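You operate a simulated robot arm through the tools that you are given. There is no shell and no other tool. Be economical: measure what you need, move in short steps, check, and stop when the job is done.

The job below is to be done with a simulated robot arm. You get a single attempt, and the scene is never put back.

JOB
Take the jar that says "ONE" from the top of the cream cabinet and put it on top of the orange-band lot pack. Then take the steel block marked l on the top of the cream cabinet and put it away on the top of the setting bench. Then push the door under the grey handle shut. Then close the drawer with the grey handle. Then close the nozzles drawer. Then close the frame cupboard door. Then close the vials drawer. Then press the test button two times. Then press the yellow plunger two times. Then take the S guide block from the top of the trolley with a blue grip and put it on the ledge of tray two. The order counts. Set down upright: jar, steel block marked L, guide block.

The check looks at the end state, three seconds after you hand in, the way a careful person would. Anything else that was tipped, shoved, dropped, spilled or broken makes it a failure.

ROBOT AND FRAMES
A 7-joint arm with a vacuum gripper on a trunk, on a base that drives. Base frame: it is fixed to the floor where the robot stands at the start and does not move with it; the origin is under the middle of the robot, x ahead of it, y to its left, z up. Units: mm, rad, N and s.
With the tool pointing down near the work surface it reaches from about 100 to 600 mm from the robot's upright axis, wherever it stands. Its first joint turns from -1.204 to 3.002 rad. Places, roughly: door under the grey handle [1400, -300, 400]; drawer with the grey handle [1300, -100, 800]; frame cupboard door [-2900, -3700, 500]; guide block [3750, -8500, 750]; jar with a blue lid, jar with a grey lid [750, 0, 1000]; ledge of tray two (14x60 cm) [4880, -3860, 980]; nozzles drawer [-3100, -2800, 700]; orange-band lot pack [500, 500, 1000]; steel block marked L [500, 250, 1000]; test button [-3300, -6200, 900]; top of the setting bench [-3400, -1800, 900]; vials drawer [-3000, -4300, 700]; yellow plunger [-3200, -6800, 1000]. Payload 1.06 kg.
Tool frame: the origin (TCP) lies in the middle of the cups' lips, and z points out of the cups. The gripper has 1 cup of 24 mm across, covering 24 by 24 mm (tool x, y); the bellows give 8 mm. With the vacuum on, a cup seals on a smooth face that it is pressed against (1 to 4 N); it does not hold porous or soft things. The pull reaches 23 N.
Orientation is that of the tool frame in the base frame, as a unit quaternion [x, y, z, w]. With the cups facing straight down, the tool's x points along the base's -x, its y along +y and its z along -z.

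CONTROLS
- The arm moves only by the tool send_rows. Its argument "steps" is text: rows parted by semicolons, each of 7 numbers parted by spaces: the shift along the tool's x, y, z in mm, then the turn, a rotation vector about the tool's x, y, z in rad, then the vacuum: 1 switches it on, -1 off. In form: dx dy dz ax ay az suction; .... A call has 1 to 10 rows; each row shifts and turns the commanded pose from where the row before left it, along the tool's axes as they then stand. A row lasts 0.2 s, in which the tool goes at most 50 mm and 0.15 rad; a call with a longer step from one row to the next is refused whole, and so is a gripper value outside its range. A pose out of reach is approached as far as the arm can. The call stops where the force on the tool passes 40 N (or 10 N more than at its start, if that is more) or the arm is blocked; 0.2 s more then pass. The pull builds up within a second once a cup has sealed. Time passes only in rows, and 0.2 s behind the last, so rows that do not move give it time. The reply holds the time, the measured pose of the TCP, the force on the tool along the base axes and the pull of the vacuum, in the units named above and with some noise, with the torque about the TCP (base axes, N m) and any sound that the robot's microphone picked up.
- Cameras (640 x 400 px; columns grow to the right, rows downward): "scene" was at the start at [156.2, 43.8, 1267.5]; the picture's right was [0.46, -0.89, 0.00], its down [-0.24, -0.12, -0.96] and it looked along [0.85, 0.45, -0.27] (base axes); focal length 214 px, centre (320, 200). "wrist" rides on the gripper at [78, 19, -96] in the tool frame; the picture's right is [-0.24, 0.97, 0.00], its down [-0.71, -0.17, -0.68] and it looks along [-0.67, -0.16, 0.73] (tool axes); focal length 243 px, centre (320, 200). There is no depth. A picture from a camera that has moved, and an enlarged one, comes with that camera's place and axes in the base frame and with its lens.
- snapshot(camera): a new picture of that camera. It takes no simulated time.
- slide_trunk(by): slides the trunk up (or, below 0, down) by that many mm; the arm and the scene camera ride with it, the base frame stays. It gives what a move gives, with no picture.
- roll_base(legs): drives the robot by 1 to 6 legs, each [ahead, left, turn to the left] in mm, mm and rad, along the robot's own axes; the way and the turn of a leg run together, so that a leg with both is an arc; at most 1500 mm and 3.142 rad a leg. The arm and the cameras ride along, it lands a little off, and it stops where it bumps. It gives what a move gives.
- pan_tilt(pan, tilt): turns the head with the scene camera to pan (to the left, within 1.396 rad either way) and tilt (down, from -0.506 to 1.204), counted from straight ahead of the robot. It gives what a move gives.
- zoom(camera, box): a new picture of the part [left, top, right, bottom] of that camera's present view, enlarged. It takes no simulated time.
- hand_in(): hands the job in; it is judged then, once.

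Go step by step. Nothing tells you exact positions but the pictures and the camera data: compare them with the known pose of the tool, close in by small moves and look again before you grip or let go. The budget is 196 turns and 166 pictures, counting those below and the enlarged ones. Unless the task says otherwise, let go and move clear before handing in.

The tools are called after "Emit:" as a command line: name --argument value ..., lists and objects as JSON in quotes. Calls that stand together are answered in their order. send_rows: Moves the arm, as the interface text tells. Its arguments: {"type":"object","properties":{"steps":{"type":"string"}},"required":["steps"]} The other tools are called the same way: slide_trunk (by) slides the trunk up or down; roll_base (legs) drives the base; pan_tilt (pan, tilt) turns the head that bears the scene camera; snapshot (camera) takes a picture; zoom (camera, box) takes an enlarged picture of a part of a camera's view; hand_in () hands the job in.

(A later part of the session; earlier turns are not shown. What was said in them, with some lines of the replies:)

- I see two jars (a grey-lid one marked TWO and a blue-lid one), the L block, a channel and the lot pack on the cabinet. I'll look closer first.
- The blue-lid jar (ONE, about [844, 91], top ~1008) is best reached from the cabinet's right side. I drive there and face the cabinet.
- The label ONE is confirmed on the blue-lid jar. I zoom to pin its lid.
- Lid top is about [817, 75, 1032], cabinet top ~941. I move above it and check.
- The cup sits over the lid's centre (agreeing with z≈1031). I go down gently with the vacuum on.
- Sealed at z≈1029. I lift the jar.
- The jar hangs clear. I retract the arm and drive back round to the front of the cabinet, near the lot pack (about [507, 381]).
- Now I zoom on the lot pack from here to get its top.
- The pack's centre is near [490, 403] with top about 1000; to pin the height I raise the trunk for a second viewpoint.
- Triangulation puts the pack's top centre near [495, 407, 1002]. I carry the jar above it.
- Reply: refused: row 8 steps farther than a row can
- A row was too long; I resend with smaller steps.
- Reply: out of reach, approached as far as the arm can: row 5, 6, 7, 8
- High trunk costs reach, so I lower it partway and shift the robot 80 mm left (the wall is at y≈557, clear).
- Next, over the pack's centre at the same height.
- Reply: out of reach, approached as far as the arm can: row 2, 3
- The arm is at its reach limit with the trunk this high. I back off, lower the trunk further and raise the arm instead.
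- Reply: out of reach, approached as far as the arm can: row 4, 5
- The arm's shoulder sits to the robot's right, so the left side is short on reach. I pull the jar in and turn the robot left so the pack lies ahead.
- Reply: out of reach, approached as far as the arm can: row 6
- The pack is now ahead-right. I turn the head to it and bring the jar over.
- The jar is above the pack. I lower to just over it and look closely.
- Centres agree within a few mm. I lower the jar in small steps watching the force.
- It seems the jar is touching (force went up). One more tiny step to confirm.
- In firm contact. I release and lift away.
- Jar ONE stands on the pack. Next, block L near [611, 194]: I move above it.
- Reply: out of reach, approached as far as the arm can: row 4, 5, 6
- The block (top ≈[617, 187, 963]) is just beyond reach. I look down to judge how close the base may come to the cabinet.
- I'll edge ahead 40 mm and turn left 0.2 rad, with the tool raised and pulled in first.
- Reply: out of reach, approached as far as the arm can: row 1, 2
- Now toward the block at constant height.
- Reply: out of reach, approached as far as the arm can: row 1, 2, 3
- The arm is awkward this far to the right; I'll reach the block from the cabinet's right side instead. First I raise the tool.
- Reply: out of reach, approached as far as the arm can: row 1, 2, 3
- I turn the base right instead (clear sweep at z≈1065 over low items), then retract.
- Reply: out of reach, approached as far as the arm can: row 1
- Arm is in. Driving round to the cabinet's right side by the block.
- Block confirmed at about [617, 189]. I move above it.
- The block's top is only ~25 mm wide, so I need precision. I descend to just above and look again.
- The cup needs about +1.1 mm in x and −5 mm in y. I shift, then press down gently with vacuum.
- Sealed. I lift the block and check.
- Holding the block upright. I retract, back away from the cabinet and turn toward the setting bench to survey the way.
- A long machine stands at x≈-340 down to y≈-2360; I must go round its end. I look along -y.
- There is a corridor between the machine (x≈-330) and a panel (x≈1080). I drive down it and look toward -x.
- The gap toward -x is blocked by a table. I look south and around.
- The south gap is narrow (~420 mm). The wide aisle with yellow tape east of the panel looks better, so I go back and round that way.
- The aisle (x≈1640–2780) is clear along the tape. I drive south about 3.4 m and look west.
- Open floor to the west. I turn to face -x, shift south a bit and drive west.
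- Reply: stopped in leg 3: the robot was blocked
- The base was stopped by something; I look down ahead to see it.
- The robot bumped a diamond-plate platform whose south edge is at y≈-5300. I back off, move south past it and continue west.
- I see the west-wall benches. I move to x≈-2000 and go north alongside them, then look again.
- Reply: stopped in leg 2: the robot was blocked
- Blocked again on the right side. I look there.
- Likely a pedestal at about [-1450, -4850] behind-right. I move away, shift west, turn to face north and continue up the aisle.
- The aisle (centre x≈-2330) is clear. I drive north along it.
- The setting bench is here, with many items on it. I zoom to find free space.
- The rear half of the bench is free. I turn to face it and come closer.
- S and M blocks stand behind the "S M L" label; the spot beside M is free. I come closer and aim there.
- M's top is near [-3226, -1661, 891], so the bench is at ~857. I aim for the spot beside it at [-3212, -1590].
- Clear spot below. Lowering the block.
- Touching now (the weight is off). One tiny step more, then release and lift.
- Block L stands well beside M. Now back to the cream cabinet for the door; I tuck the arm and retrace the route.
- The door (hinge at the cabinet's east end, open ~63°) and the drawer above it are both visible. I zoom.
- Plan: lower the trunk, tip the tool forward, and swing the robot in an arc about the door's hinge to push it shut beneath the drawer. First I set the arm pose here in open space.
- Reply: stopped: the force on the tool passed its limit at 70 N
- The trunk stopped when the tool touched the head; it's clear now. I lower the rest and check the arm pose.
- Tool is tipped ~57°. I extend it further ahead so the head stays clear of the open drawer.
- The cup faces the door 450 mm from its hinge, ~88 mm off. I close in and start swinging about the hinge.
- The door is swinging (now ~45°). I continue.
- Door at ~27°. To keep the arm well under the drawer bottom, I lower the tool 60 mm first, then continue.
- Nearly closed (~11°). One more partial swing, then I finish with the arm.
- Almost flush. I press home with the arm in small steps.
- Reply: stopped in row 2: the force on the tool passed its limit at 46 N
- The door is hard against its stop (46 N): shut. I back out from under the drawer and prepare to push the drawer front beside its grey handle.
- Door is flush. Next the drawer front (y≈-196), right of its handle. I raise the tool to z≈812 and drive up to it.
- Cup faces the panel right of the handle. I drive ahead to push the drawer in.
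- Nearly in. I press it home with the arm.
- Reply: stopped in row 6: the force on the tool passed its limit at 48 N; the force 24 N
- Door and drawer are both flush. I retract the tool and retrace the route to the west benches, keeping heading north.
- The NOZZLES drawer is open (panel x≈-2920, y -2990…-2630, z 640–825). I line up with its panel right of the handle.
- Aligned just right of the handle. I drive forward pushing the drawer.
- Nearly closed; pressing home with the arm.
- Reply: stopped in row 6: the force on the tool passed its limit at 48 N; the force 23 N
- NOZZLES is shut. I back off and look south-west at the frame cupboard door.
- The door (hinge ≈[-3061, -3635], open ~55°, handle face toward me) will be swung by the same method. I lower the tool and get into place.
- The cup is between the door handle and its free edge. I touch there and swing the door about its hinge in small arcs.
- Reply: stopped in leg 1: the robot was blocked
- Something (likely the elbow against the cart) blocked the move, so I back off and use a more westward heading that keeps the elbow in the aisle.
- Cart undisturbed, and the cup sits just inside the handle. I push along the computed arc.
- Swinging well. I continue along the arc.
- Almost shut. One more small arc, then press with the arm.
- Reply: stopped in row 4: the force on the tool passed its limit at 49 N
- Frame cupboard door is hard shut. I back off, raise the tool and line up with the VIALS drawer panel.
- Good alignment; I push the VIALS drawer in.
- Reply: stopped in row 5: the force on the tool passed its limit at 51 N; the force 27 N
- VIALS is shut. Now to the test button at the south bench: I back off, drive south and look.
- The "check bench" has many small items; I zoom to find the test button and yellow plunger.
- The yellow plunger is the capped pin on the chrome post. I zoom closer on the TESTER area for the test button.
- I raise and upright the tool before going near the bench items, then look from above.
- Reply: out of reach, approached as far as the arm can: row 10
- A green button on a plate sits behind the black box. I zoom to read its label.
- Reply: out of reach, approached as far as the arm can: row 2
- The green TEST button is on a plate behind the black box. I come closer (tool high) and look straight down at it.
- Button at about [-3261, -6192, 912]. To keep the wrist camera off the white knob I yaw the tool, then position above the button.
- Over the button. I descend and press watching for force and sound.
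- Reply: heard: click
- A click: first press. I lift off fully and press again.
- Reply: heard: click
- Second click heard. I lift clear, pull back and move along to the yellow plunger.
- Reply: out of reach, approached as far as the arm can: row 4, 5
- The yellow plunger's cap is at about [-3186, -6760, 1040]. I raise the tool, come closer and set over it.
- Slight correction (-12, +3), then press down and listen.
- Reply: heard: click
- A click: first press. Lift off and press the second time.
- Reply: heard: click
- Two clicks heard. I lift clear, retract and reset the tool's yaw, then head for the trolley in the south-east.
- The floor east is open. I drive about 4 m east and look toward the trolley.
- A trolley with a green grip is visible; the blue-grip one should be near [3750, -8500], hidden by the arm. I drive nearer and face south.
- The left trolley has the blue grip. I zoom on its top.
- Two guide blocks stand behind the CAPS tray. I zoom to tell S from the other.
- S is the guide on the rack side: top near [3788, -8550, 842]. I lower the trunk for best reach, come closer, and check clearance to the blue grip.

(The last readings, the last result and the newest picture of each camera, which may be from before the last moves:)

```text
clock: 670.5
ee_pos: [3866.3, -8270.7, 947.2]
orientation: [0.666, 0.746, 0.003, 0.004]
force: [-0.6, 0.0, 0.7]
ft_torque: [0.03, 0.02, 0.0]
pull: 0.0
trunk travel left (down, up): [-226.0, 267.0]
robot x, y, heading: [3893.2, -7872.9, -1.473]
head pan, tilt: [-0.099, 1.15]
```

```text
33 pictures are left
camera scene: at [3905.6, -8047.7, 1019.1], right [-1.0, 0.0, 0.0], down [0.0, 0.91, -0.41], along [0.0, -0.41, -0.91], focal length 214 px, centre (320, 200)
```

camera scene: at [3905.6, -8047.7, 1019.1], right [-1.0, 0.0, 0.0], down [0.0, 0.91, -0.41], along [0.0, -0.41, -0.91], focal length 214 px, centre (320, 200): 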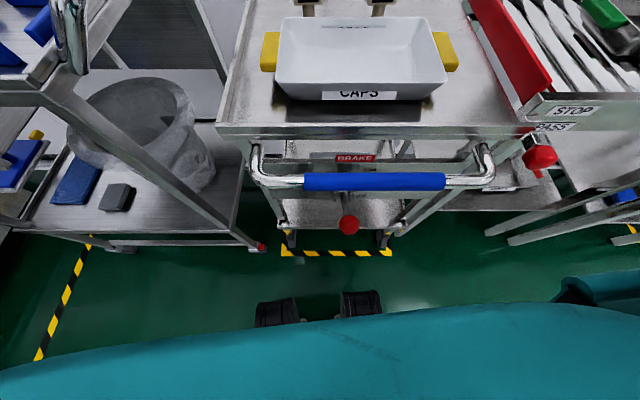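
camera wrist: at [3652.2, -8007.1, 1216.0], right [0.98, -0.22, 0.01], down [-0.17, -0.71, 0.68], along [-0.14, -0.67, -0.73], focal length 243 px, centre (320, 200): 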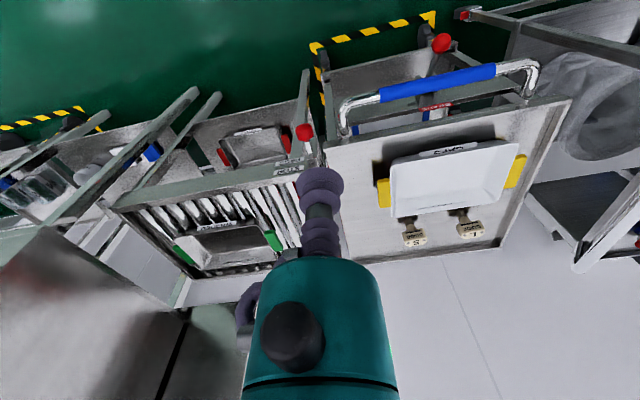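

The robot's front reaches only ~200 mm ahead, so I can come closer. I line up so S is about 520 mm ahead.

Emit:
roll_base --legs '[[0, -25, -0.098], [150, 0, 0]]'

Emit:
pan_tilt --pan -0.15 --tilt 0.6

Emit:
send_rows --steps "-42 0 0 0 0 0 -1; -42 0 0 0 0 0 -1; -20 0 0 0 0 0 -1; 0 0 0 0 0 0 -1"

Emit:
snapshot --camera "wrist"

Emit:
zoom --camera "scene" --box '[220, 100, 420, 225]'

```text
clock: 672.4
ee_pos: [3801.3, -8417.1, 946.3]
orientation: [0.702, 0.712, 0.003, 0.004]
force: [-0.6, 0.8, -0.3]
ft_torque: [0.0, 0.0, 0.01]
pull: 0.1
trunk travel left (down, up): [-226.0, 267.0]
robot x, y, heading: [3873.0, -8023.8, -1.577]
head pan, tilt: [-0.099, 1.15]
```

```text
clock: 673.4
ee_pos: [3802.3, -8416.8, 946.3]
orientation: [0.702, 0.712, 0.003, 0.004]
force: [0.3, -0.5, 0.1]
ft_torque: [-0.01, 0.0, 0.01]
pull: 0.1
trunk travel left (down, up): [-226.0, 267.0]
robot x, y, heading: [3871.8, -8024.8, -1.571]
head pan, tilt: [-0.15, 0.6]
```

```text
clock: 674.4
ee_pos: [3802.1, -8521.2, 947.7]
orientation: [0.701, 0.713, 0.003, 0.004]
force: [-0.9, 0.0, -0.2]
ft_torque: [-0.01, -0.01, -0.02]
pull: 0.1
trunk travel left (down, up): [-226.0, 267.0]
robot x, y, heading: [3868.7, -8024.1, -1.572]
head pan, tilt: [-0.15, 0.6]
```

```text
32 pictures are left
camera wrist: at [3821.1, -8441.3, 1041.6], right [0.98, -0.22, 0.01], down [-0.17, -0.71, 0.68], along [-0.14, -0.67, -0.73], focal length 243 px, centre (320, 200)
```

wrist: 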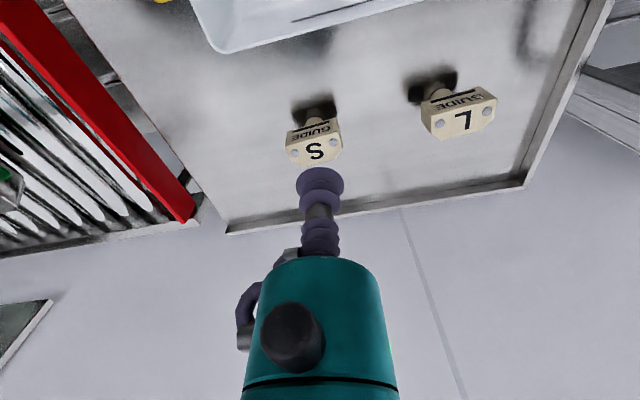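

```text
3.20 times, centred on (320, 162) of scene
camera zoom: at [3856.0, -8227.1, 1060.8], right [-0.99, 0.15, 0.0], down [0.08, 0.56, -0.83], along [-0.12, -0.82, -0.56], focal length 686 px, centre (320, 320)
```

zoom: 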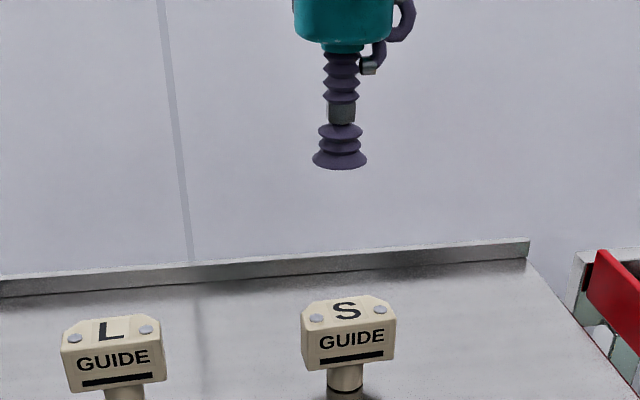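

S's top centre is about [3791, -8566, 835]. I move over it, descend partway and re-check.

Emit:
send_rows --steps "-45 -11 0 0 0 0 -1; 0 0 45 0 0 0 -1; 0 0 35 0 0 0 -1; 0 0 0 0 0 0 -1"

Emit:
zoom --camera "wrist" --box '[240, 90, 400, 230]'

Emit:
zoom --camera "scene" --box '[270, 140, 390, 240]'

```text
clock: 675.4
ee_pos: [3793.6, -8565.4, 865.5]
orientation: [0.702, 0.713, 0.003, 0.004]
force: [-0.6, -0.1, -0.5]
ft_torque: [-0.03, -0.03, -0.02]
pull: 0.0
trunk travel left (down, up): [-226.0, 267.0]
robot x, y, heading: [3871.2, -8021.5, -1.575]
head pan, tilt: [-0.15, 0.6]
```

```text
2.86 times, centred on (320, 160) of wrist
camera zoom: at [3812.0, -8486.2, 960.1], right [0.98, -0.22, 0.01], down [-0.17, -0.71, 0.68], along [-0.14, -0.67, -0.73], focal length 693 px, centre (320, 314)
```

zoom: 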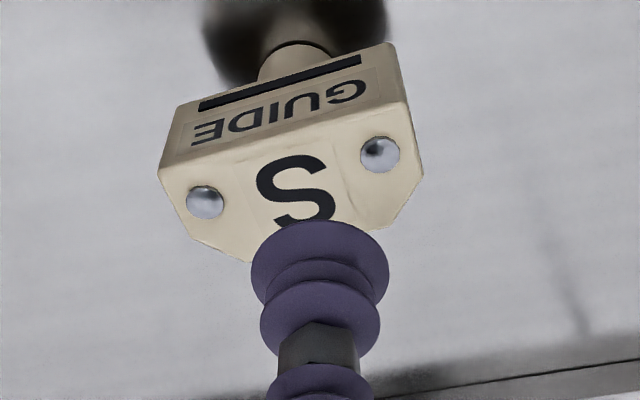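

```text
4.00 times, centred on (330, 190) of scene
camera zoom: at [3856.0, -8227.1, 1060.8], right [-0.99, 0.15, 0.0], down [0.08, 0.56, -0.83], along [-0.12, -0.82, -0.56], focal length 858 px, centre (280, 240)
```

zoom: 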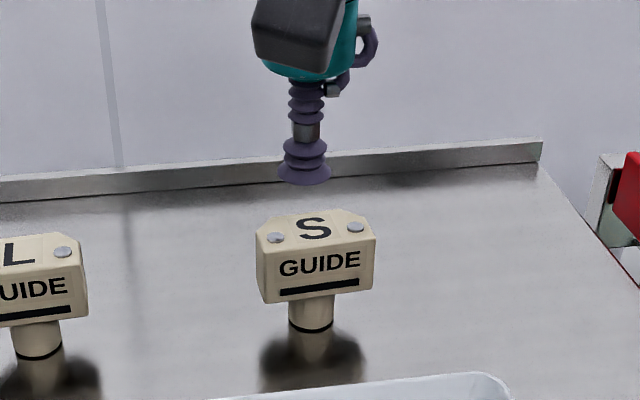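

The cup needs −5 mm in x and +1.5 mm in y to centre between the screws. I correct and press down with vacuum.

Emit:
send_rows --steps "1.5 -5 0 0 0 0 -1; 0 0 20 0 0 0 1; 0 0 5 0 0 0 1; 0 0 3 0 0 0 1; 0 0 3 0 0 0 1; 0 0 0 0 0 0 1; 0 0 0 0 0 0 1"

```text
clock: 677.0
ee_pos: [3789.2, -8565.3, 837.0]
orientation: [0.701, 0.713, 0.003, 0.004]
force: [-1.0, 0.0, 0.2]
ft_torque: [0.02, 0.01, 0.03]
pull: 0.0
trunk travel left (down, up): [-226.0, 267.0]
robot x, y, heading: [3871.9, -8024.0, -1.572]
head pan, tilt: [-0.15, 0.6]
```

Emit:
send_rows --steps "0 0 2 0 0 0 1; 0 0 2 0 0 0 1; 0 0 2 0 0 0 1; 0 0 0 0 0 0 1; 0 0 0 0 0 0 1"

```text
clock: 678.2
ee_pos: [3789.1, -8565.0, 828.8]
orientation: [0.701, 0.713, 0.003, 0.004]
force: [-0.5, -0.6, 0.8]
ft_torque: [0.01, -0.03, 0.01]
pull: 0.0
trunk travel left (down, up): [-226.0, 267.0]
robot x, y, heading: [3869.5, -8023.3, -1.57]
head pan, tilt: [-0.15, 0.6]
```

Emit:
send_rows --steps "0 0 1.5 0 0 0 1; 0 0 1.5 0 0 0 1; 0 0 0 0 0 0 1; 0 0 0 0 0 0 1; 0 0 0 0 0 0 1"

```text
clock: 679.4
ee_pos: [3788.8, -8565.8, 826.1]
orientation: [0.702, 0.712, 0.003, 0.004]
force: [-0.4, -0.1, 2.8]
ft_torque: [0.0, -0.01, 0.02]
pull: 0.1
trunk travel left (down, up): [-226.0, 267.0]
robot x, y, heading: [3866.6, -8024.0, -1.576]
head pan, tilt: [-0.15, 0.6]
```

In contact but no seal; I look at the alignment.

Emit:
zoom --camera "wrist" --box '[260, 110, 380, 215]'

Emit:
zoom --camera "scene" --box '[290, 160, 370, 220]'

```text
3.81 times, centred on (320, 162) of wrist
camera zoom: at [3807.4, -8485.0, 921.5], right [0.98, -0.22, 0.01], down [-0.17, -0.71, 0.68], along [-0.14, -0.67, -0.73], focal length 924 px, centre (320, 343)
```

zoom: 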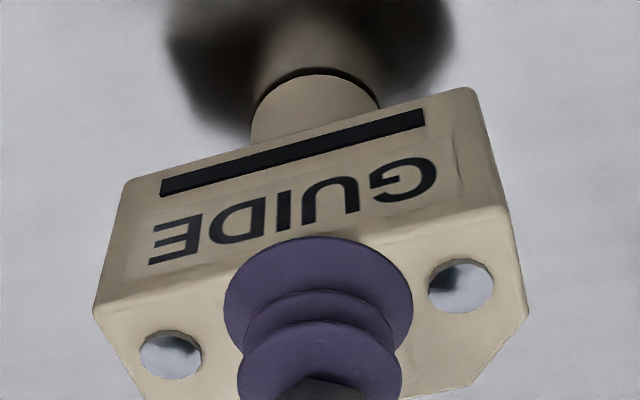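

```text
6.67 times, centred on (330, 190) of scene
camera zoom: at [3856.0, -8226.9, 1060.8], right [-0.99, 0.15, 0.0], down [0.08, 0.56, -0.83], along [-0.12, -0.82, -0.56], focal length 1430 px, centre (253, 267)
```

zoom: 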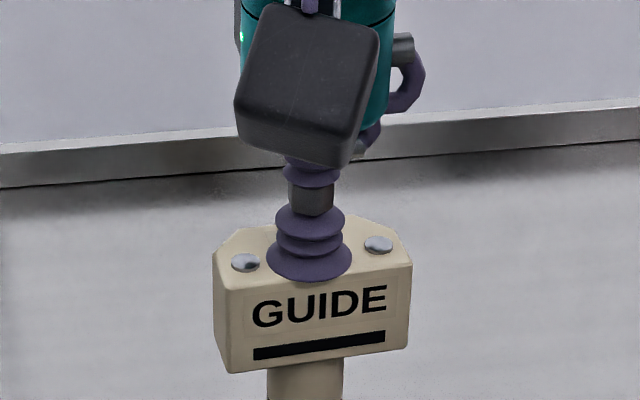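

The cup overhangs the near edge by ~4 mm. I lift slightly, move 5.5 mm ahead and press again.

Emit:
send_rows --steps "0 0 -8 0 0 0 1; -5.5 0 0 0 0 0 1; 0 0 5 0 0 0 1; 0 0 3 0 0 0 1; 0 0 1 0 0 0 1; 0 0 0 0 0 0 1; 0 0 0 0 0 0 1"

```text
clock: 681.0
ee_pos: [3788.4, -8569.9, 826.9]
orientation: [0.701, 0.713, 0.002, 0.005]
force: [2.7, -0.1, 17.1]
ft_torque: [-0.11, -0.03, 0.03]
pull: 22.7
trunk travel left (down, up): [-226.0, 267.0]
robot x, y, heading: [3871.1, -8025.1, -1.568]
head pan, tilt: [-0.15, 0.6]
```

Sealed. I lift the guide block straight up and check it.

Emit:
send_rows --steps "0 0 -5 0 0 0 1; 0 0 -15 0 0 0 1; 0 0 -40 0 0 0 1; 0 0 -40 0 0 0 1; 0 0 -40 0 0 0 1; 0 0 0 0 0 0 1"

Emit:
snapshot --camera "scene"

```text
clock: 682.4
ee_pos: [3786.9, -8570.2, 966.2]
orientation: [0.701, 0.713, 0.003, 0.005]
force: [1.0, -1.0, 0.0]
ft_torque: [0.01, 0.05, 0.01]
pull: 22.4
trunk travel left (down, up): [-226.0, 267.0]
robot x, y, heading: [3870.7, -8024.7, -1.566]
head pan, tilt: [-0.15, 0.6]
```

```text
26 pictures are left
camera scene: at [3856.0, -8227.1, 1060.7], right [-0.99, 0.15, 0.0], down [0.08, 0.56, -0.83], along [-0.12, -0.82, -0.56], focal length 214 px, centre (320, 200)
```

scene: 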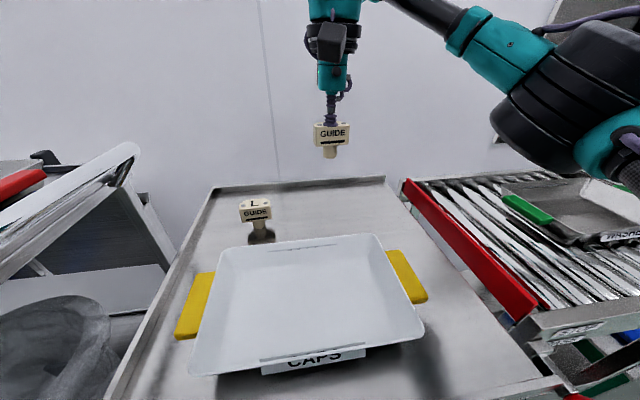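

The guide block hangs upright. I retract, back away north and look for tray two.

Emit:
send_rows --steps "0 0 -40 0 0 0 1; 45 0 -10 0 0 0 1; 45 0 0 0 0 0 1; 45 0 0 0 0 0 1; 30 0 0 0 0 0 1; 0 0 0 0 0 0 1"

Emit:
roll_base --legs '[[-700, 0, 0], [0, 0, 2.2], [0, 0, 0.5]]'

Emit:
pan_tilt --pan -0.1 --tilt 0.25

Emit:
snapshot --camera "scene"

```text
clock: 683.8
ee_pos: [3784.1, -8406.3, 1015.0]
orientation: [0.701, 0.713, 0.004, 0.004]
force: [0.8, 0.5, -0.8]
ft_torque: [0.0, 0.01, -0.01]
pull: 23.2
trunk travel left (down, up): [-226.0, 267.0]
robot x, y, heading: [3865.6, -8020.6, -1.567]
head pan, tilt: [-0.15, 0.6]
```

```text
clock: 694.4
ee_pos: [4098.7, -6997.1, 1014.8]
orientation: [-0.56, 0.828, 0.005, -0.003]
force: [0.6, -0.6, 0.1]
ft_torque: [0.01, 0.0, -0.01]
pull: 0.1
trunk travel left (down, up): [-226.0, 267.0]
robot x, y, heading: [3872.8, -7317.1, 1.169]
head pan, tilt: [-0.15, 0.6]
```

```text
clock: 695.2
ee_pos: [4099.3, -6996.4, 1015.2]
orientation: [-0.56, 0.828, 0.004, -0.003]
force: [0.6, -0.7, -0.2]
ft_torque: [-0.02, 0.01, 0.01]
pull: 0.0
trunk travel left (down, up): [-226.0, 267.0]
robot x, y, heading: [3869.1, -7313.9, 1.168]
head pan, tilt: [-0.099, 0.25]
```

```text
25 pictures are left
camera scene: at [3961.2, -7125.5, 1092.9], right [0.88, -0.48, 0.0], down [-0.12, -0.22, -0.97], along [0.46, 0.85, -0.25], focal length 214 px, centre (320, 200)
```

scene: 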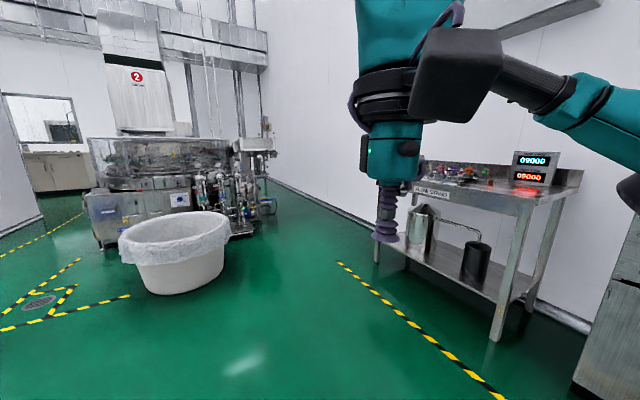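

The pull has dropped to zero: the guide block came off during the drive. I look along the swept arc to find it.

Emit:
pan_tilt --pan -1.38 --tilt 0.75

Emit:
snapshot --camera "scene"

```text
clock: 696.7
ee_pos: [4100.2, -6996.1, 1013.6]
orientation: [-0.56, 0.828, 0.005, -0.003]
force: [0.3, 0.2, 0.1]
ft_torque: [0.01, 0.0, -0.03]
pull: 0.2
trunk travel left (down, up): [-226.0, 267.0]
robot x, y, heading: [3873.5, -7318.8, 1.173]
head pan, tilt: [-1.381, 0.75]
```

```text
24 pictures are left
camera scene: at [3997.6, -7224.7, 1047.9], right [-0.21, -0.98, 0.0], down [-0.67, 0.14, -0.73], along [0.72, -0.15, -0.68], focal length 214 px, centre (320, 200)
```

scene: 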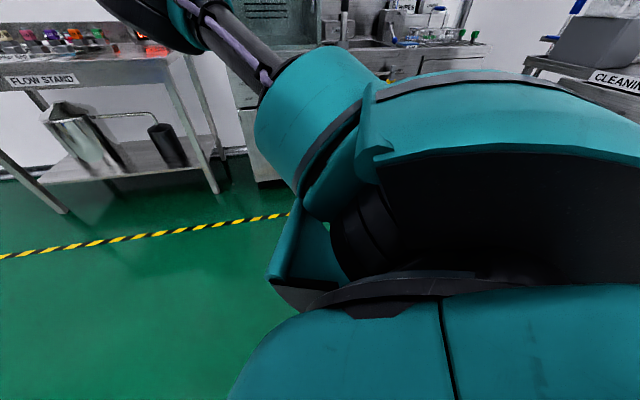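

Not in this part. I turn slowly right to view the east and south sectors.

Emit:
roll_base --legs '[[0, 0, -1.9]]'

Emit:
pan_tilt --pan 0.3 --tilt 0.7

Emit:
snapshot --camera "scene"

```text
clock: 701.7
ee_pos: [4099.0, -7639.8, 1014.2]
orientation: [0.352, 0.936, 0.004, 0.002]
force: [0.1, 0.2, 0.1]
ft_torque: [0.01, 0.0, 0.0]
pull: 0.1
trunk travel left (down, up): [-226.0, 267.0]
robot x, y, heading: [3873.4, -7316.9, -0.738]
head pan, tilt: [-1.381, 0.75]
```

```text
clock: 703.4
ee_pos: [4097.7, -7638.2, 1014.9]
orientation: [0.353, 0.936, 0.005, 0.003]
force: [0.2, 0.7, -0.3]
ft_torque: [-0.01, 0.02, 0.01]
pull: 0.1
trunk travel left (down, up): [-226.0, 267.0]
robot x, y, heading: [3869.2, -7315.8, -0.736]
head pan, tilt: [0.3, 0.7]
```

```text
23 pictures are left
camera scene: at [4035.4, -7432.5, 1052.1], right [-0.42, -0.91, 0.0], down [-0.58, 0.27, -0.76], along [0.69, -0.32, -0.64], focal length 214 px, centre (320, 200)
```

scene: 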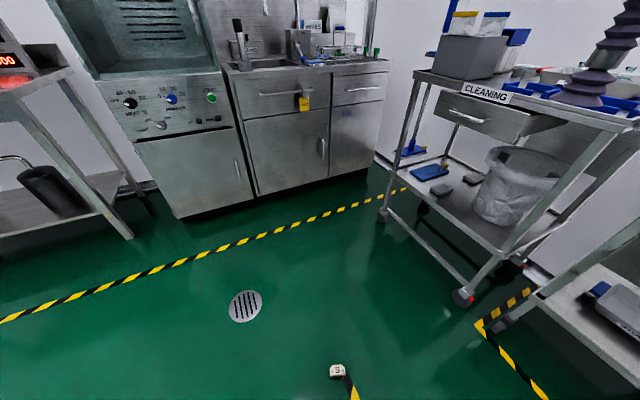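

The S block is on the floor near [4192, -7581]. I zoom on it.

Emit:
zoom --camera "scene" --box '[310, 350, 370, 390]'

```text
10.00 times, centred on (340, 370) of scene
camera zoom: at [4035.4, -7432.5, 1052.1], right [-0.42, -0.91, 0.0], down [-0.58, 0.27, -0.76], along [0.69, -0.32, -0.64], focal length 2145 px, centre (120, -1500)
```

zoom: 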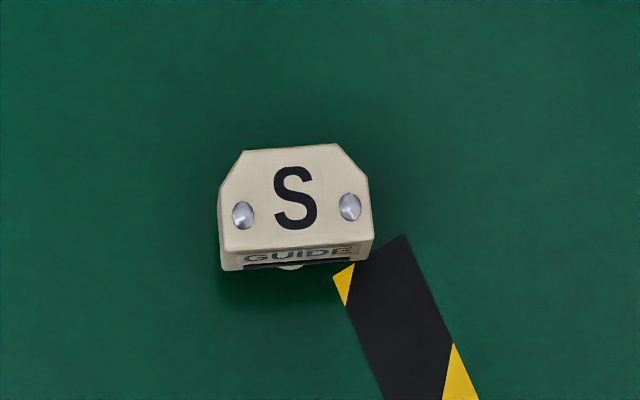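

It stands upright on the floor. I position so the tool is right above it and lower the trunk fully to see how far down I can reach.

Emit:
roll_base --legs '[[14, 112, 0]]'

Emit:
slide_trunk --by -222

Emit:
send_rows --steps "0 0 50 0 0 0 -1; 0 0 50 0 0 0 -1; 0 0 50 0 0 0 -1; 0 0 50 0 0 0 -1; 0 0 50 0 0 0 -1; 0 0 50 0 0 0 -1; 0 0 50 0 0 0 -1; 0 0 0 0 0 0 -1"

```text
clock: 705.0
ee_pos: [4182.9, -7565.8, 1014.8]
orientation: [0.352, 0.936, 0.006, 0.003]
force: [0.2, 0.1, -0.1]
ft_torque: [-0.01, 0.0, 0.04]
pull: 0.0
trunk travel left (down, up): [-226.0, 267.0]
robot x, y, heading: [3953.4, -7246.6, -0.732]
head pan, tilt: [0.3, 0.7]
```

```text
clock: 707.4
ee_pos: [4182.6, -7566.6, 793.2]
orientation: [0.352, 0.936, 0.005, 0.002]
force: [0.4, -0.7, -0.1]
ft_torque: [0.01, 0.01, 0.01]
pull: 0.0
trunk travel left (down, up): [-4.0, 489.0]
robot x, y, heading: [3953.7, -7245.6, -0.735]
head pan, tilt: [0.3, 0.7]
```

```text
clock: 709.2
ee_pos: [4185.9, -7562.7, 442.8]
orientation: [0.351, 0.936, 0.005, 0.003]
force: [-0.4, 0.1, -0.2]
ft_torque: [-0.04, 0.01, 0.02]
pull: 0.1
trunk travel left (down, up): [-4.0, 489.0]
robot x, y, heading: [3955.1, -7248.4, -0.735]
head pan, tilt: [0.3, 0.7]
```

Emit:
send_rows --steps "0 0 50 0 0 0 -1; 0 0 50 0 0 0 -1; 0 0 50 0 0 0 -1; 0 0 50 0 0 0 -1; 0 0 50 0 0 0 -1; 0 0 0 0 0 0 -1"

Emit:
snapshot --camera "wrist"

```text
clock: 710.6
ee_pos: [4186.6, -7563.2, 191.0]
orientation: [0.351, 0.936, 0.004, 0.002]
force: [-0.2, 0.5, 0.1]
ft_torque: [0.02, 0.06, 0.01]
pull: 0.0
trunk travel left (down, up): [-4.0, 489.0]
robot x, y, heading: [3956.6, -7244.3, -0.734]
head pan, tilt: [0.3, 0.7]
```

```text
21 pictures are left
camera wrist: at [4141.2, -7496.7, 285.9], right [0.82, 0.58, 0.01], down [0.42, -0.6, 0.68], along [0.4, -0.55, -0.73], focal length 243 px, centre (320, 200)
```

wrist: 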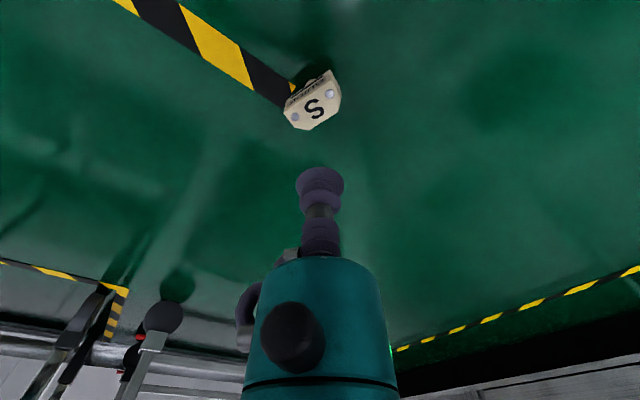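

The floor is reachable. S top is at about [4192, -7575]; I correct and descend to ~40 mm above it.

Emit:
send_rows --steps "-11.8 -4.9 40 0 0 0 -1; 0 0 45 0 0 0 -1; 0 0 15 0 0 0 -1; 0 0 0 0 0 0 -1"

Emit:
zoom --camera "wrist" --box '[240, 90, 400, 230]'

```text
clock: 711.6
ee_pos: [4194.4, -7574.9, 92.1]
orientation: [0.351, 0.936, 0.005, 0.003]
force: [0.3, -0.6, 0.5]
ft_torque: [0.01, -0.02, -0.01]
pull: 0.0
trunk travel left (down, up): [-4.0, 489.0]
robot x, y, heading: [3956.1, -7243.6, -0.734]
head pan, tilt: [0.3, 0.7]
```

```text
2.86 times, centred on (320, 160) of wrist
camera zoom: at [4148.3, -7507.3, 186.5], right [0.82, 0.58, 0.01], down [0.41, -0.6, 0.68], along [0.4, -0.55, -0.73], focal length 693 px, centre (320, 314)
```

zoom: 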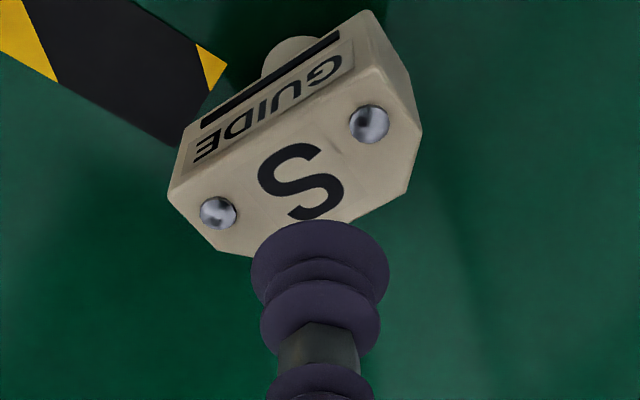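

I shift by the same offsets that sealed before (tool −0.9, −5.5), then press down with vacuum.

Emit:
send_rows --steps "-0.9 -5.5 0 0 0 0 1; 0 0 22 0 0 0 1; 0 0 7 0 0 0 1; 0 0 4 0 0 0 1; 0 0 2 0 0 0 1; 0 0 0 0 0 0 1; 0 0 0 0 0 0 1"

```text
clock: 713.2
ee_pos: [4190.3, -7578.6, 58.7]
orientation: [0.352, 0.936, 0.005, 0.003]
force: [0.4, 0.0, 0.5]
ft_torque: [0.01, 0.02, 0.01]
pull: 22.8
trunk travel left (down, up): [-4.0, 489.0]
robot x, y, heading: [3957.7, -7242.3, -0.736]
head pan, tilt: [0.3, 0.7]
```

Sealed again. I lift it gently and raise the trunk.

Emit:
send_rows --steps "0 0 -10 0 0 0 1; 0 0 -30 0 0 0 1; 0 0 -40 0 0 0 1; 0 0 -40 0 0 0 1; 0 0 -40 0 0 0 1; 0 0 -40 0 0 0 1; 0 0 -40 0 0 0 1; 0 0 -40 0 0 0 1; 0 0 -40 0 0 0 1; 0 0 -40 0 0 0 1"

Emit:
send_rows --steps "0 0 -40 0 0 0 1; 0 0 -40 0 0 0 1; 0 0 -40 0 0 0 1; 0 0 -40 0 0 0 1; 0 0 -40 0 0 0 1; 0 0 -40 0 0 0 1; 0 0 -40 0 0 0 1; 0 0 -40 0 0 0 1; 0 0 0 0 0 0 1"

Emit:
slide_trunk --by 280

Emit:
zoom --camera "wrist" --box '[220, 60, 420, 230]'

```text
clock: 715.4
ee_pos: [4187.4, -7579.4, 419.0]
orientation: [0.352, 0.936, 0.005, 0.002]
force: [-0.4, -0.1, -0.6]
ft_torque: [0.02, -0.01, 0.03]
pull: 22.9
trunk travel left (down, up): [-4.0, 489.0]
robot x, y, heading: [3953.4, -7244.8, -0.736]
head pan, tilt: [0.3, 0.7]
```

```text
clock: 717.4
ee_pos: [4185.4, -7581.5, 737.4]
orientation: [0.351, 0.936, 0.005, 0.004]
force: [0.0, 0.6, -0.3]
ft_torque: [-0.03, 0.01, 0.0]
pull: 22.6
trunk travel left (down, up): [-4.0, 489.0]
robot x, y, heading: [3954.8, -7243.4, -0.734]
head pan, tilt: [0.3, 0.7]
```

```text
clock: 720.2
ee_pos: [4186.0, -7582.7, 1018.1]
orientation: [0.352, 0.936, 0.004, 0.003]
force: [-0.3, -0.4, -0.2]
ft_torque: [-0.01, 0.01, -0.01]
pull: 22.5
trunk travel left (down, up): [-284.0, 209.0]
robot x, y, heading: [3955.1, -7242.8, -0.734]
head pan, tilt: [0.3, 0.7]
```

```text
2.35 times, centred on (320, 145) of wrist
camera zoom: at [4139.9, -7516.1, 1112.3], right [0.82, 0.58, 0.01], down [0.42, -0.6, 0.68], along [0.4, -0.55, -0.73], focal length 571 px, centre (320, 329)
```

zoom: 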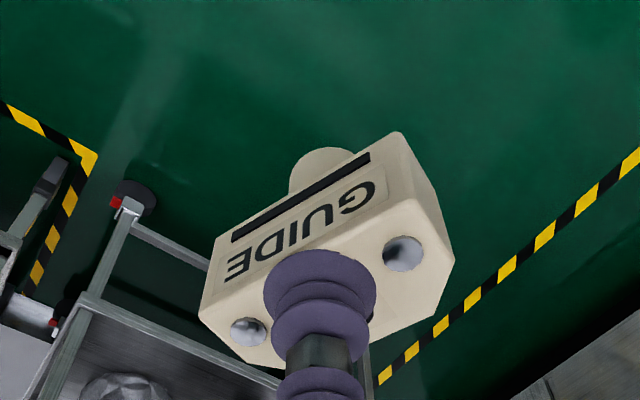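

Held well. This time I turn in small increments and check the pull.

Emit:
roll_base --legs '[[-100, 0, 0], [0, 0, 0.3], [0, 0, 0.3], [0, 0, 0.3], [0, 0, 0.3], [0, 0, 0.3]]'

Emit:
roll_base --legs '[[0, 0, 0.3], [0, 0, 0.3], [0, 0, 0.2]]'

Emit:
pan_tilt --pan -0.1 --tilt 0.2

Emit:
snapshot --camera "scene"

```text
clock: 726.2
ee_pos: [4232.2, -6969.1, 1017.1]
orientation: [-0.383, 0.924, 0.004, -0.001]
force: [-0.7, -0.6, -0.3]
ft_torque: [-0.01, -0.02, 0.0]
pull: 22.8
trunk travel left (down, up): [-284.0, 209.0]
robot x, y, heading: [3880.1, -7183.3, 0.767]
head pan, tilt: [0.3, 0.7]
```

```text
clock: 729.3
ee_pos: [3976.4, -6780.4, 1018.0]
orientation: [0.713, -0.701, -0.005, 0.002]
force: [-0.2, -0.8, -1.4]
ft_torque: [-0.01, -0.03, 0.01]
pull: 22.8
trunk travel left (down, up): [-284.0, 209.0]
robot x, y, heading: [3875.9, -7177.8, 1.573]
head pan, tilt: [0.3, 0.7]
```

```text
clock: 730.3
ee_pos: [3975.2, -6780.8, 1017.0]
orientation: [0.713, -0.701, -0.004, 0.003]
force: [-0.3, -0.2, -0.7]
ft_torque: [-0.01, -0.01, 0.02]
pull: 22.8
trunk travel left (down, up): [-284.0, 209.0]
robot x, y, heading: [3884.4, -7178.9, 1.571]
head pan, tilt: [-0.099, 0.201]
```

```text
18 pictures are left
camera scene: at [3889.4, -6979.8, 1154.8], right [1.0, -0.1, 0.0], down [-0.02, -0.2, -0.98], along [0.1, 0.98, -0.2], focal length 214 px, centre (320, 200)
```

scene: 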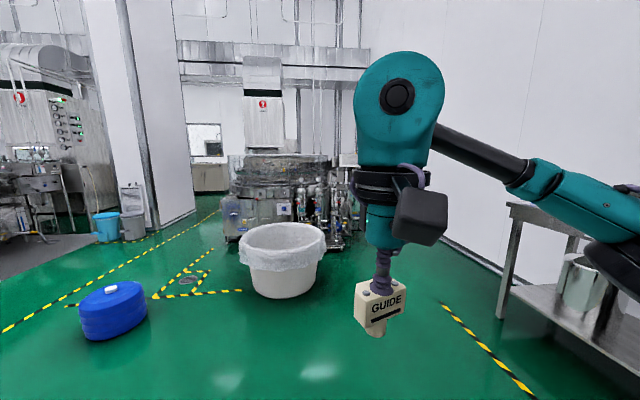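

Still held. I drive (short legs) toward tray two, east of the skid.

Emit:
roll_base --legs '[[0, -420, 0], [0, -430, 0], [500, 0, 0], [500, 0, 0], [500, 0, 0], [300, 0, 0]]'

Emit:
pan_tilt --pan 0.1 --tilt 0.3

Emit:
snapshot --camera "scene"

```text
clock: 747.7
ee_pos: [4826.4, -4980.5, 1016.4]
orientation: [0.713, -0.701, -0.005, 0.004]
force: [0.6, -0.6, -1.1]
ft_torque: [-0.03, 0.0, -0.03]
pull: 22.7
trunk travel left (down, up): [-284.0, 209.0]
robot x, y, heading: [4731.0, -5379.2, 1.578]
head pan, tilt: [-0.099, 0.201]
```

```text
clock: 748.4
ee_pos: [4826.5, -4981.4, 1016.8]
orientation: [0.713, -0.701, -0.004, 0.003]
force: [-0.8, 0.4, -1.2]
ft_torque: [0.03, 0.0, 0.01]
pull: 22.8
trunk travel left (down, up): [-284.0, 209.0]
robot x, y, heading: [4733.7, -5379.4, 1.572]
head pan, tilt: [0.099, 0.3]
```

```text
17 pictures are left
camera scene: at [4721.5, -5180.9, 1145.6], right [0.99, 0.1, 0.0], down [0.03, -0.29, -0.96], along [-0.1, 0.95, -0.3], focal length 214 px, centre (320, 200)
```

scene: 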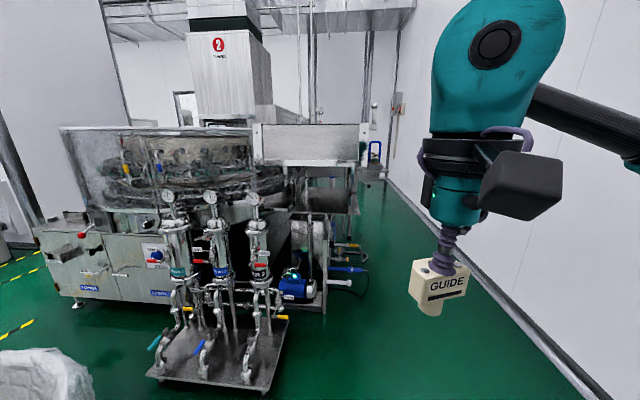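

The predicted ledge is at the right end of the grey trough by machine "2". I zoom there.

Emit:
zoom --camera "scene" --box '[240, 100, 440, 225]'

```text
3.20 times, centred on (340, 162) of scene
camera zoom: at [4721.5, -5180.9, 1145.6], right [0.99, 0.1, 0.0], down [0.03, -0.29, -0.96], along [-0.1, 0.95, -0.3], focal length 686 px, centre (256, 320)
```

zoom: 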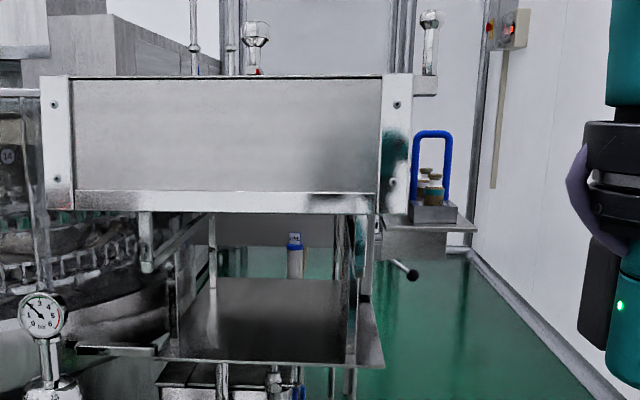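

I see the ledge: on the trough's east side, x≈4805–4936, running y≈-4160…-3560, with a bottle carrier at its near end. I go round to the east side in short legs.

Emit:
roll_base --legs '[[400, 0, 0], [0, -325, 0], [0, -325, 0], [0, 0, 0.3], [0, 0, 0.3], [0, 0, 0.3]]'

Emit:
roll_base --legs '[[0, 0, 0.3], [0, 0, 0.37], [0, -400, 0], [0, -400, 0]]'

Emit:
pan_tilt --pan 0 --tilt 0.45

Emit:
snapshot --camera "scene"

```text
clock: 759.9
ee_pos: [5127.0, -4655.7, 1017.3]
orientation: [0.947, -0.321, -0.003, 0.004]
force: [-0.1, -0.6, -0.9]
ft_torque: [0.01, 0.0, 0.0]
pull: 23.0
trunk travel left (down, up): [-284.0, 209.0]
robot x, y, heading: [5382.5, -4975.0, 2.471]
head pan, tilt: [0.099, 0.3]
```

```text
clock: 769.7
ee_pos: [4979.7, -4082.5, 1018.4]
orientation: [1.0, 0.011, -0.001, 0.005]
force: [-0.5, 0.1, -0.9]
ft_torque: [-0.03, 0.04, -0.01]
pull: 22.7
trunk travel left (down, up): [-284.0, 209.0]
robot x, y, heading: [5374.8, -4174.6, -3.136]
head pan, tilt: [0.099, 0.3]
```

```text
clock: 770.4
ee_pos: [4979.8, -4083.5, 1017.6]
orientation: [1.0, 0.011, -0.001, 0.006]
force: [-0.9, -0.3, -0.2]
ft_torque: [-0.03, 0.01, 0.02]
pull: 22.8
trunk travel left (down, up): [-284.0, 209.0]
robot x, y, heading: [5377.2, -4176.5, -3.136]
head pan, tilt: [0.0, 0.45]
```

```text
15 pictures are left
camera scene: at [5179.3, -4176.8, 1131.7], right [-0.01, 1.0, 0.0], down [0.43, 0.0, -0.9], along [-0.9, -0.01, -0.43], focal length 214 px, centre (320, 200)
```

scene: 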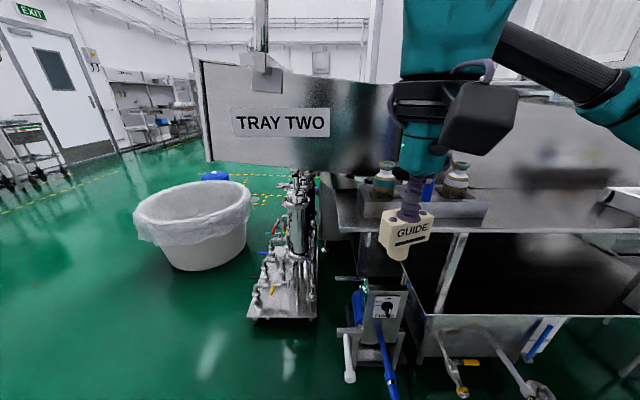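

"TRAY TWO" is confirmed. I raise the block above ledge level, move north to the ledge's middle and look.

Emit:
slide_trunk --by 90

Emit:
roll_base --legs '[[0, -200, 0]]'

Emit:
pan_tilt --pan -0.1 --tilt 0.6

Emit:
snapshot --camera "scene"

Emit:
snapshot --camera "wrist"

```text
clock: 771.6
ee_pos: [4979.6, -4082.6, 1107.4]
orientation: [1.0, 0.012, -0.001, 0.005]
force: [0.3, 0.5, -0.8]
ft_torque: [-0.01, -0.02, 0.0]
pull: 23.4
trunk travel left (down, up): [-374.0, 119.0]
robot x, y, heading: [5377.8, -4175.9, -3.135]
head pan, tilt: [0.0, 0.45]
```

```text
clock: 774.0
ee_pos: [4977.4, -3884.8, 1108.2]
orientation: [1.0, 0.011, -0.001, 0.005]
force: [0.2, -0.5, -0.9]
ft_torque: [0.01, 0.02, 0.01]
pull: 22.9
trunk travel left (down, up): [-374.0, 119.0]
robot x, y, heading: [5373.8, -3981.9, -3.137]
head pan, tilt: [0.0, 0.45]
```

```text
clock: 774.7
ee_pos: [4978.9, -3884.4, 1109.1]
orientation: [1.0, 0.011, -0.001, 0.005]
force: [0.4, 0.8, -0.6]
ft_torque: [0.02, 0.01, -0.05]
pull: 23.1
trunk travel left (down, up): [-374.0, 119.0]
robot x, y, heading: [5373.8, -3980.6, -3.134]
head pan, tilt: [-0.099, 0.6]
```

```text
14 pictures are left
camera scene: at [5203.0, -3969.7, 1208.0], right [0.09, 1.0, 0.0], down [0.56, -0.05, -0.83], along [-0.82, 0.08, -0.56], focal length 214 px, centre (320, 200)
```

scene: 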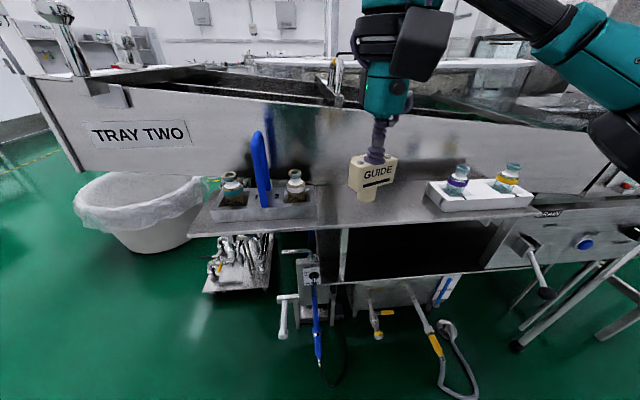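

```text
13 pictures are left
camera wrist: at [5057.9, -3900.5, 1202.4], right [-0.21, -0.98, 0.01], down [-0.71, 0.16, 0.68], along [-0.67, 0.14, -0.73], focal length 243 px, centre (320, 200)
```

wrist: 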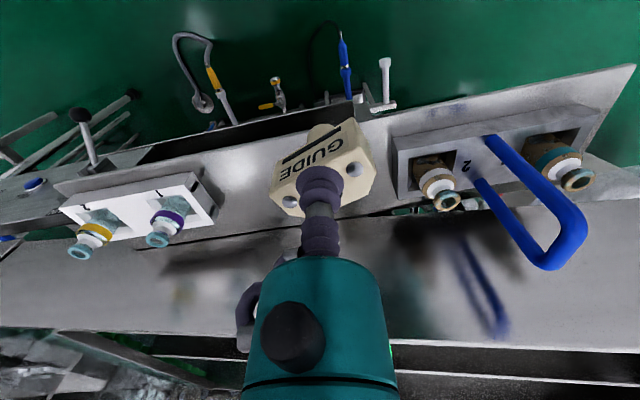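

A free stretch lies between the carrier and the white rack; target ≈[4885, -3845]. I move the block over it and check.

Emit:
send_rows --steps "-24 -10 0 0 0 0 1; -24 -10 0 0 0 0 1; -24 -10 0 0 0 0 1; -22 -9 0 0 0 0 1; 0 0 20 0 0 0 1; 0 0 15 0 0 0 1; 0 0 0 0 0 0 1"

Emit:
zoom --camera "scene" --box '[280, 110, 460, 240]'

Emit:
snapshot --camera "wrist"

```text
clock: 776.3
ee_pos: [4883.0, -3847.9, 1072.4]
orientation: [1.0, 0.012, 0.0, 0.006]
force: [0.0, 1.1, 0.3]
ft_torque: [0.02, -0.01, 0.03]
pull: 22.8
trunk travel left (down, up): [-374.0, 119.0]
robot x, y, heading: [5373.6, -3979.7, -3.137]
head pan, tilt: [-0.099, 0.6]
```

```text
3.08 times, centred on (370, 175) of scene
camera zoom: at [5203.1, -3969.7, 1207.9], right [0.09, 1.0, 0.0], down [0.56, -0.05, -0.83], along [-0.82, 0.08, -0.56], focal length 660 px, centre (166, 277)
```

zoom: 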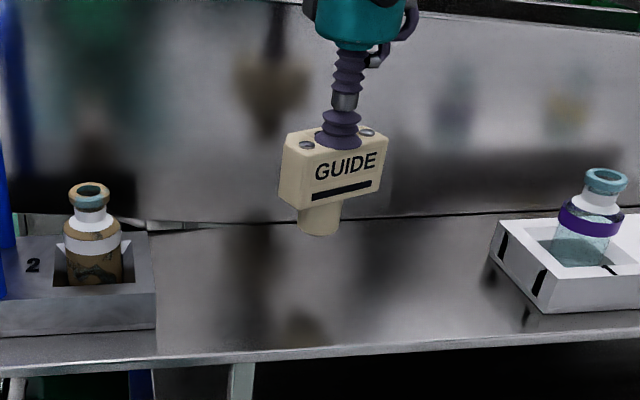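

```text
11 pictures are left
camera wrist: at [4963.3, -3863.8, 1167.2], right [-0.21, -0.98, 0.01], down [-0.71, 0.16, 0.68], along [-0.67, 0.14, -0.73], focal length 243 px, centre (320, 200)
```

wrist: 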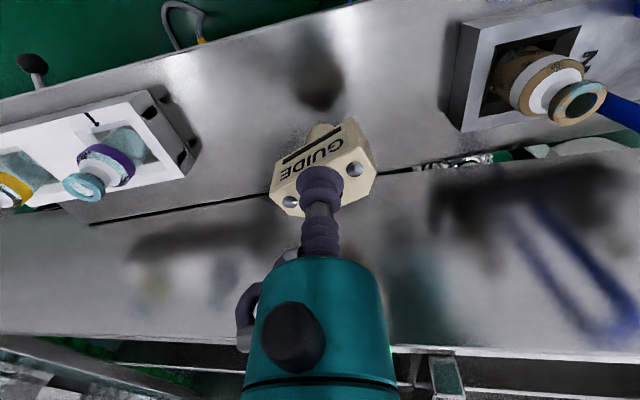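

The stem will land mid-ledge (ledge z≈982). I lower it gently.

Emit:
send_rows --steps "0 0 15 0 0 0 1; 0 0 8 0 0 0 1; 0 0 4 0 0 0 1; 0 0 2 0 0 0 1; 0 0 0 0 0 0 1"

```text
clock: 777.5
ee_pos: [4883.4, -3848.9, 1043.0]
orientation: [1.0, 0.012, -0.001, 0.005]
force: [-0.2, 0.5, -0.5]
ft_torque: [0.01, 0.0, 0.01]
pull: 22.7
trunk travel left (down, up): [-374.0, 119.0]
robot x, y, heading: [5374.7, -3978.7, -3.14]
head pan, tilt: [-0.099, 0.6]
```

Emit:
send_rows --steps "0 0 2 0 0 0 1; 0 0 1.5 0 0 0 1; 0 0 0 0 0 0 1"

Emit:
zoom --camera "scene" --box '[320, 130, 420, 210]'

```text
clock: 778.3
ee_pos: [4883.6, -3848.8, 1040.3]
orientation: [1.0, 0.012, -0.001, 0.006]
force: [-0.5, 0.4, -1.2]
ft_torque: [-0.01, -0.02, -0.05]
pull: 23.0
trunk travel left (down, up): [-374.0, 119.0]
robot x, y, heading: [5376.3, -3974.9, -3.141]
head pan, tilt: [-0.099, 0.6]
```

```text
5.00 times, centred on (370, 170) of scene
camera zoom: at [5203.0, -3969.7, 1207.9], right [0.09, 1.0, 0.0], down [0.56, -0.05, -0.83], along [-0.82, 0.08, -0.56], focal length 1072 px, centre (70, 350)
```

zoom: 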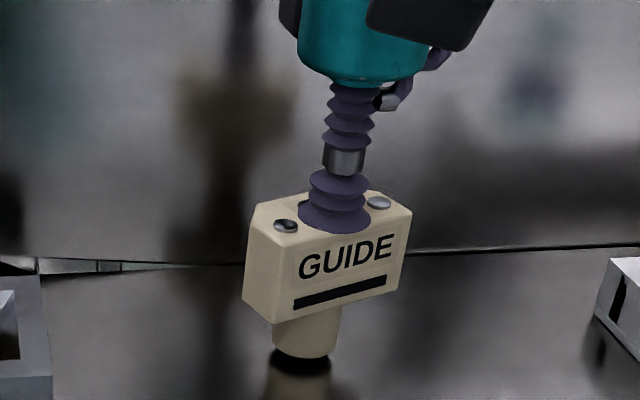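

Just above the surface; continuing in 1.5 mm steps.

Emit:
send_rows --steps "0 0 1.5 0 0 0 1; 0 0 1.5 0 0 0 1; 0 0 0 0 0 0 1"

```text
clock: 779.1
ee_pos: [4884.5, -3848.6, 1037.5]
orientation: [1.0, 0.012, -0.001, 0.006]
force: [-0.1, -0.2, -0.9]
ft_torque: [0.01, -0.01, -0.01]
pull: 22.9
trunk travel left (down, up): [-374.0, 119.0]
robot x, y, heading: [5375.4, -3978.0, -3.133]
head pan, tilt: [-0.099, 0.6]
```

Emit:
send_rows --steps "0 0 1.5 0 0 0 1; 0 0 1.5 0 0 0 1; 0 0 0 0 0 0 1"

Emit:
zoom --camera "scene" --box '[320, 130, 420, 210]'

```text
clock: 779.9
ee_pos: [4884.1, -3848.6, 1034.6]
orientation: [1.0, 0.011, -0.002, 0.007]
force: [-1.9, 0.8, 14.4]
ft_torque: [0.06, 0.05, -0.03]
pull: 22.6
trunk travel left (down, up): [-374.0, 119.0]
robot x, y, heading: [5374.0, -3979.0, -3.139]
head pan, tilt: [-0.099, 0.6]
```

```text
5.00 times, centred on (370, 170) of scene
camera zoom: at [5203.8, -3969.9, 1208.1], right [0.09, 1.0, 0.0], down [0.56, -0.05, -0.83], along [-0.82, 0.08, -0.56], focal length 1072 px, centre (70, 350)
```

zoom: 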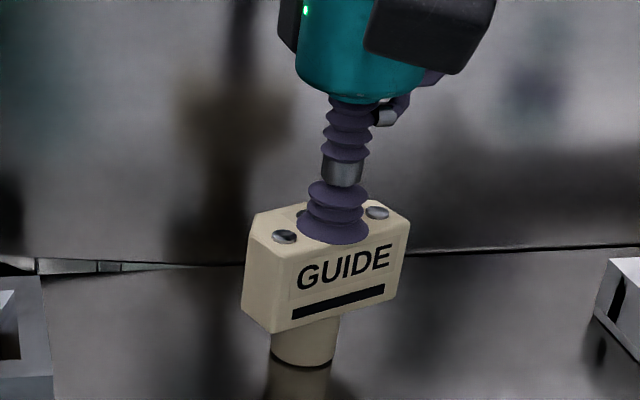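

In contact (14 N). I ease up 1 mm, release and lift away.

Emit:
send_rows --steps "0 0 -1.2 0 0 0 1; 0 0 0 0 0 0 -1; 0 0 0 0 0 0 -1; 0 0 0 0 0 0 -1; 0 0 -2 0 0 0 -1; 0 0 -10 0 0 0 -1; 0 0 -40 0 0 0 -1; 0 0 -40 0 0 0 -1; 0 0 0 0 0 0 -1"

Emit:
snapshot --camera "scene"

```text
clock: 781.9
ee_pos: [4882.8, -3847.2, 1127.5]
orientation: [1.0, 0.011, -0.001, 0.006]
force: [-0.5, -0.2, -0.1]
ft_torque: [0.0, 0.01, 0.01]
pull: 0.0
trunk travel left (down, up): [-374.0, 119.0]
robot x, y, heading: [5376.4, -3975.9, -3.136]
head pan, tilt: [-0.099, 0.6]
```

```text
8 pictures are left
camera scene: at [5203.0, -3969.6, 1207.9], right [0.09, 1.0, 0.0], down [0.56, -0.05, -0.82], along [-0.82, 0.08, -0.57], focal length 214 px, centre (320, 200)
```

scene: 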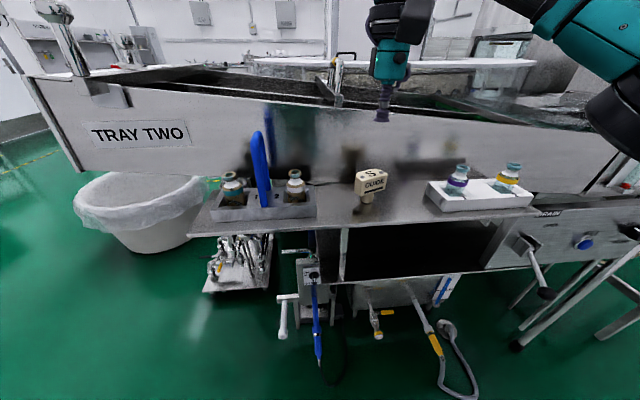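

The S guide stands upright on tray two's ledge. I pull the arm clear and take one last look.

Emit:
send_rows --steps "0 0 -20 0 0 0 -1; 40 0 0 0 0 0 -1; 40 0 0 0 0 0 -1; 40 0 0 0 0 0 -1; 0 0 0 0 0 0 -1"

Emit:
zoom --camera "scene" --box '[300, 130, 460, 240]'

```text
clock: 783.1
ee_pos: [5002.6, -3845.6, 1148.1]
orientation: [1.0, 0.012, 0.0, 0.004]
force: [-0.4, 1.0, 0.7]
ft_torque: [0.01, 0.0, -0.01]
pull: 0.0
trunk travel left (down, up): [-374.0, 119.0]
robot x, y, heading: [5373.6, -3980.1, -3.138]
head pan, tilt: [-0.099, 0.6]
```

```text
3.64 times, centred on (380, 185) of scene
camera zoom: at [5203.0, -3969.7, 1207.9], right [0.09, 1.0, 0.0], down [0.56, -0.05, -0.83], along [-0.82, 0.08, -0.57], focal length 780 px, centre (102, 254)
```

zoom: 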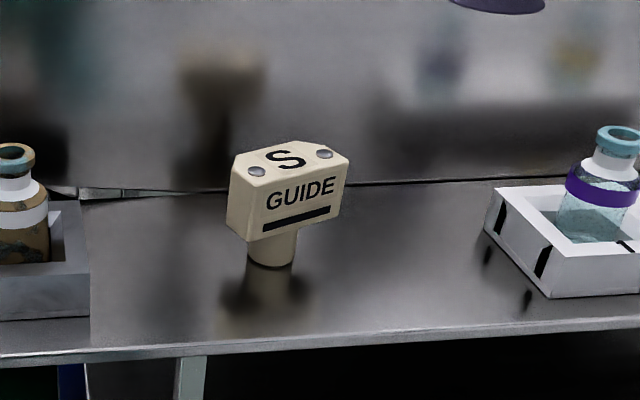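

The guide block is upright and steady, and the arm is clear. Every step has been done in order, so I hand in.

Emit:
hand_in

```text
The job is handed in.
```

I did all ten steps in the order you gave and handed the job in, but there were two slips on the way.

- **Dropped block:** the S guide block came off the cup during a turn and fell to the floor. It landed upright. I picked it up again, and it now stands upright on the ledge of tray two.
- **Bumps while driving and pushing:** the robot was stopped three times: at a diamond-plate platform, near a pedestal, and while lining up on the frame cupboard door beside the "READY" cart. I saw no damage or movement afterwards. I did not look back at the pedestal specifically.

The jar marked "ONE" and steel block L were standing upright when I left them. Both doors and all three drawers were pushed until they hit their stops. The test button and the yellow plunger each clicked twice.
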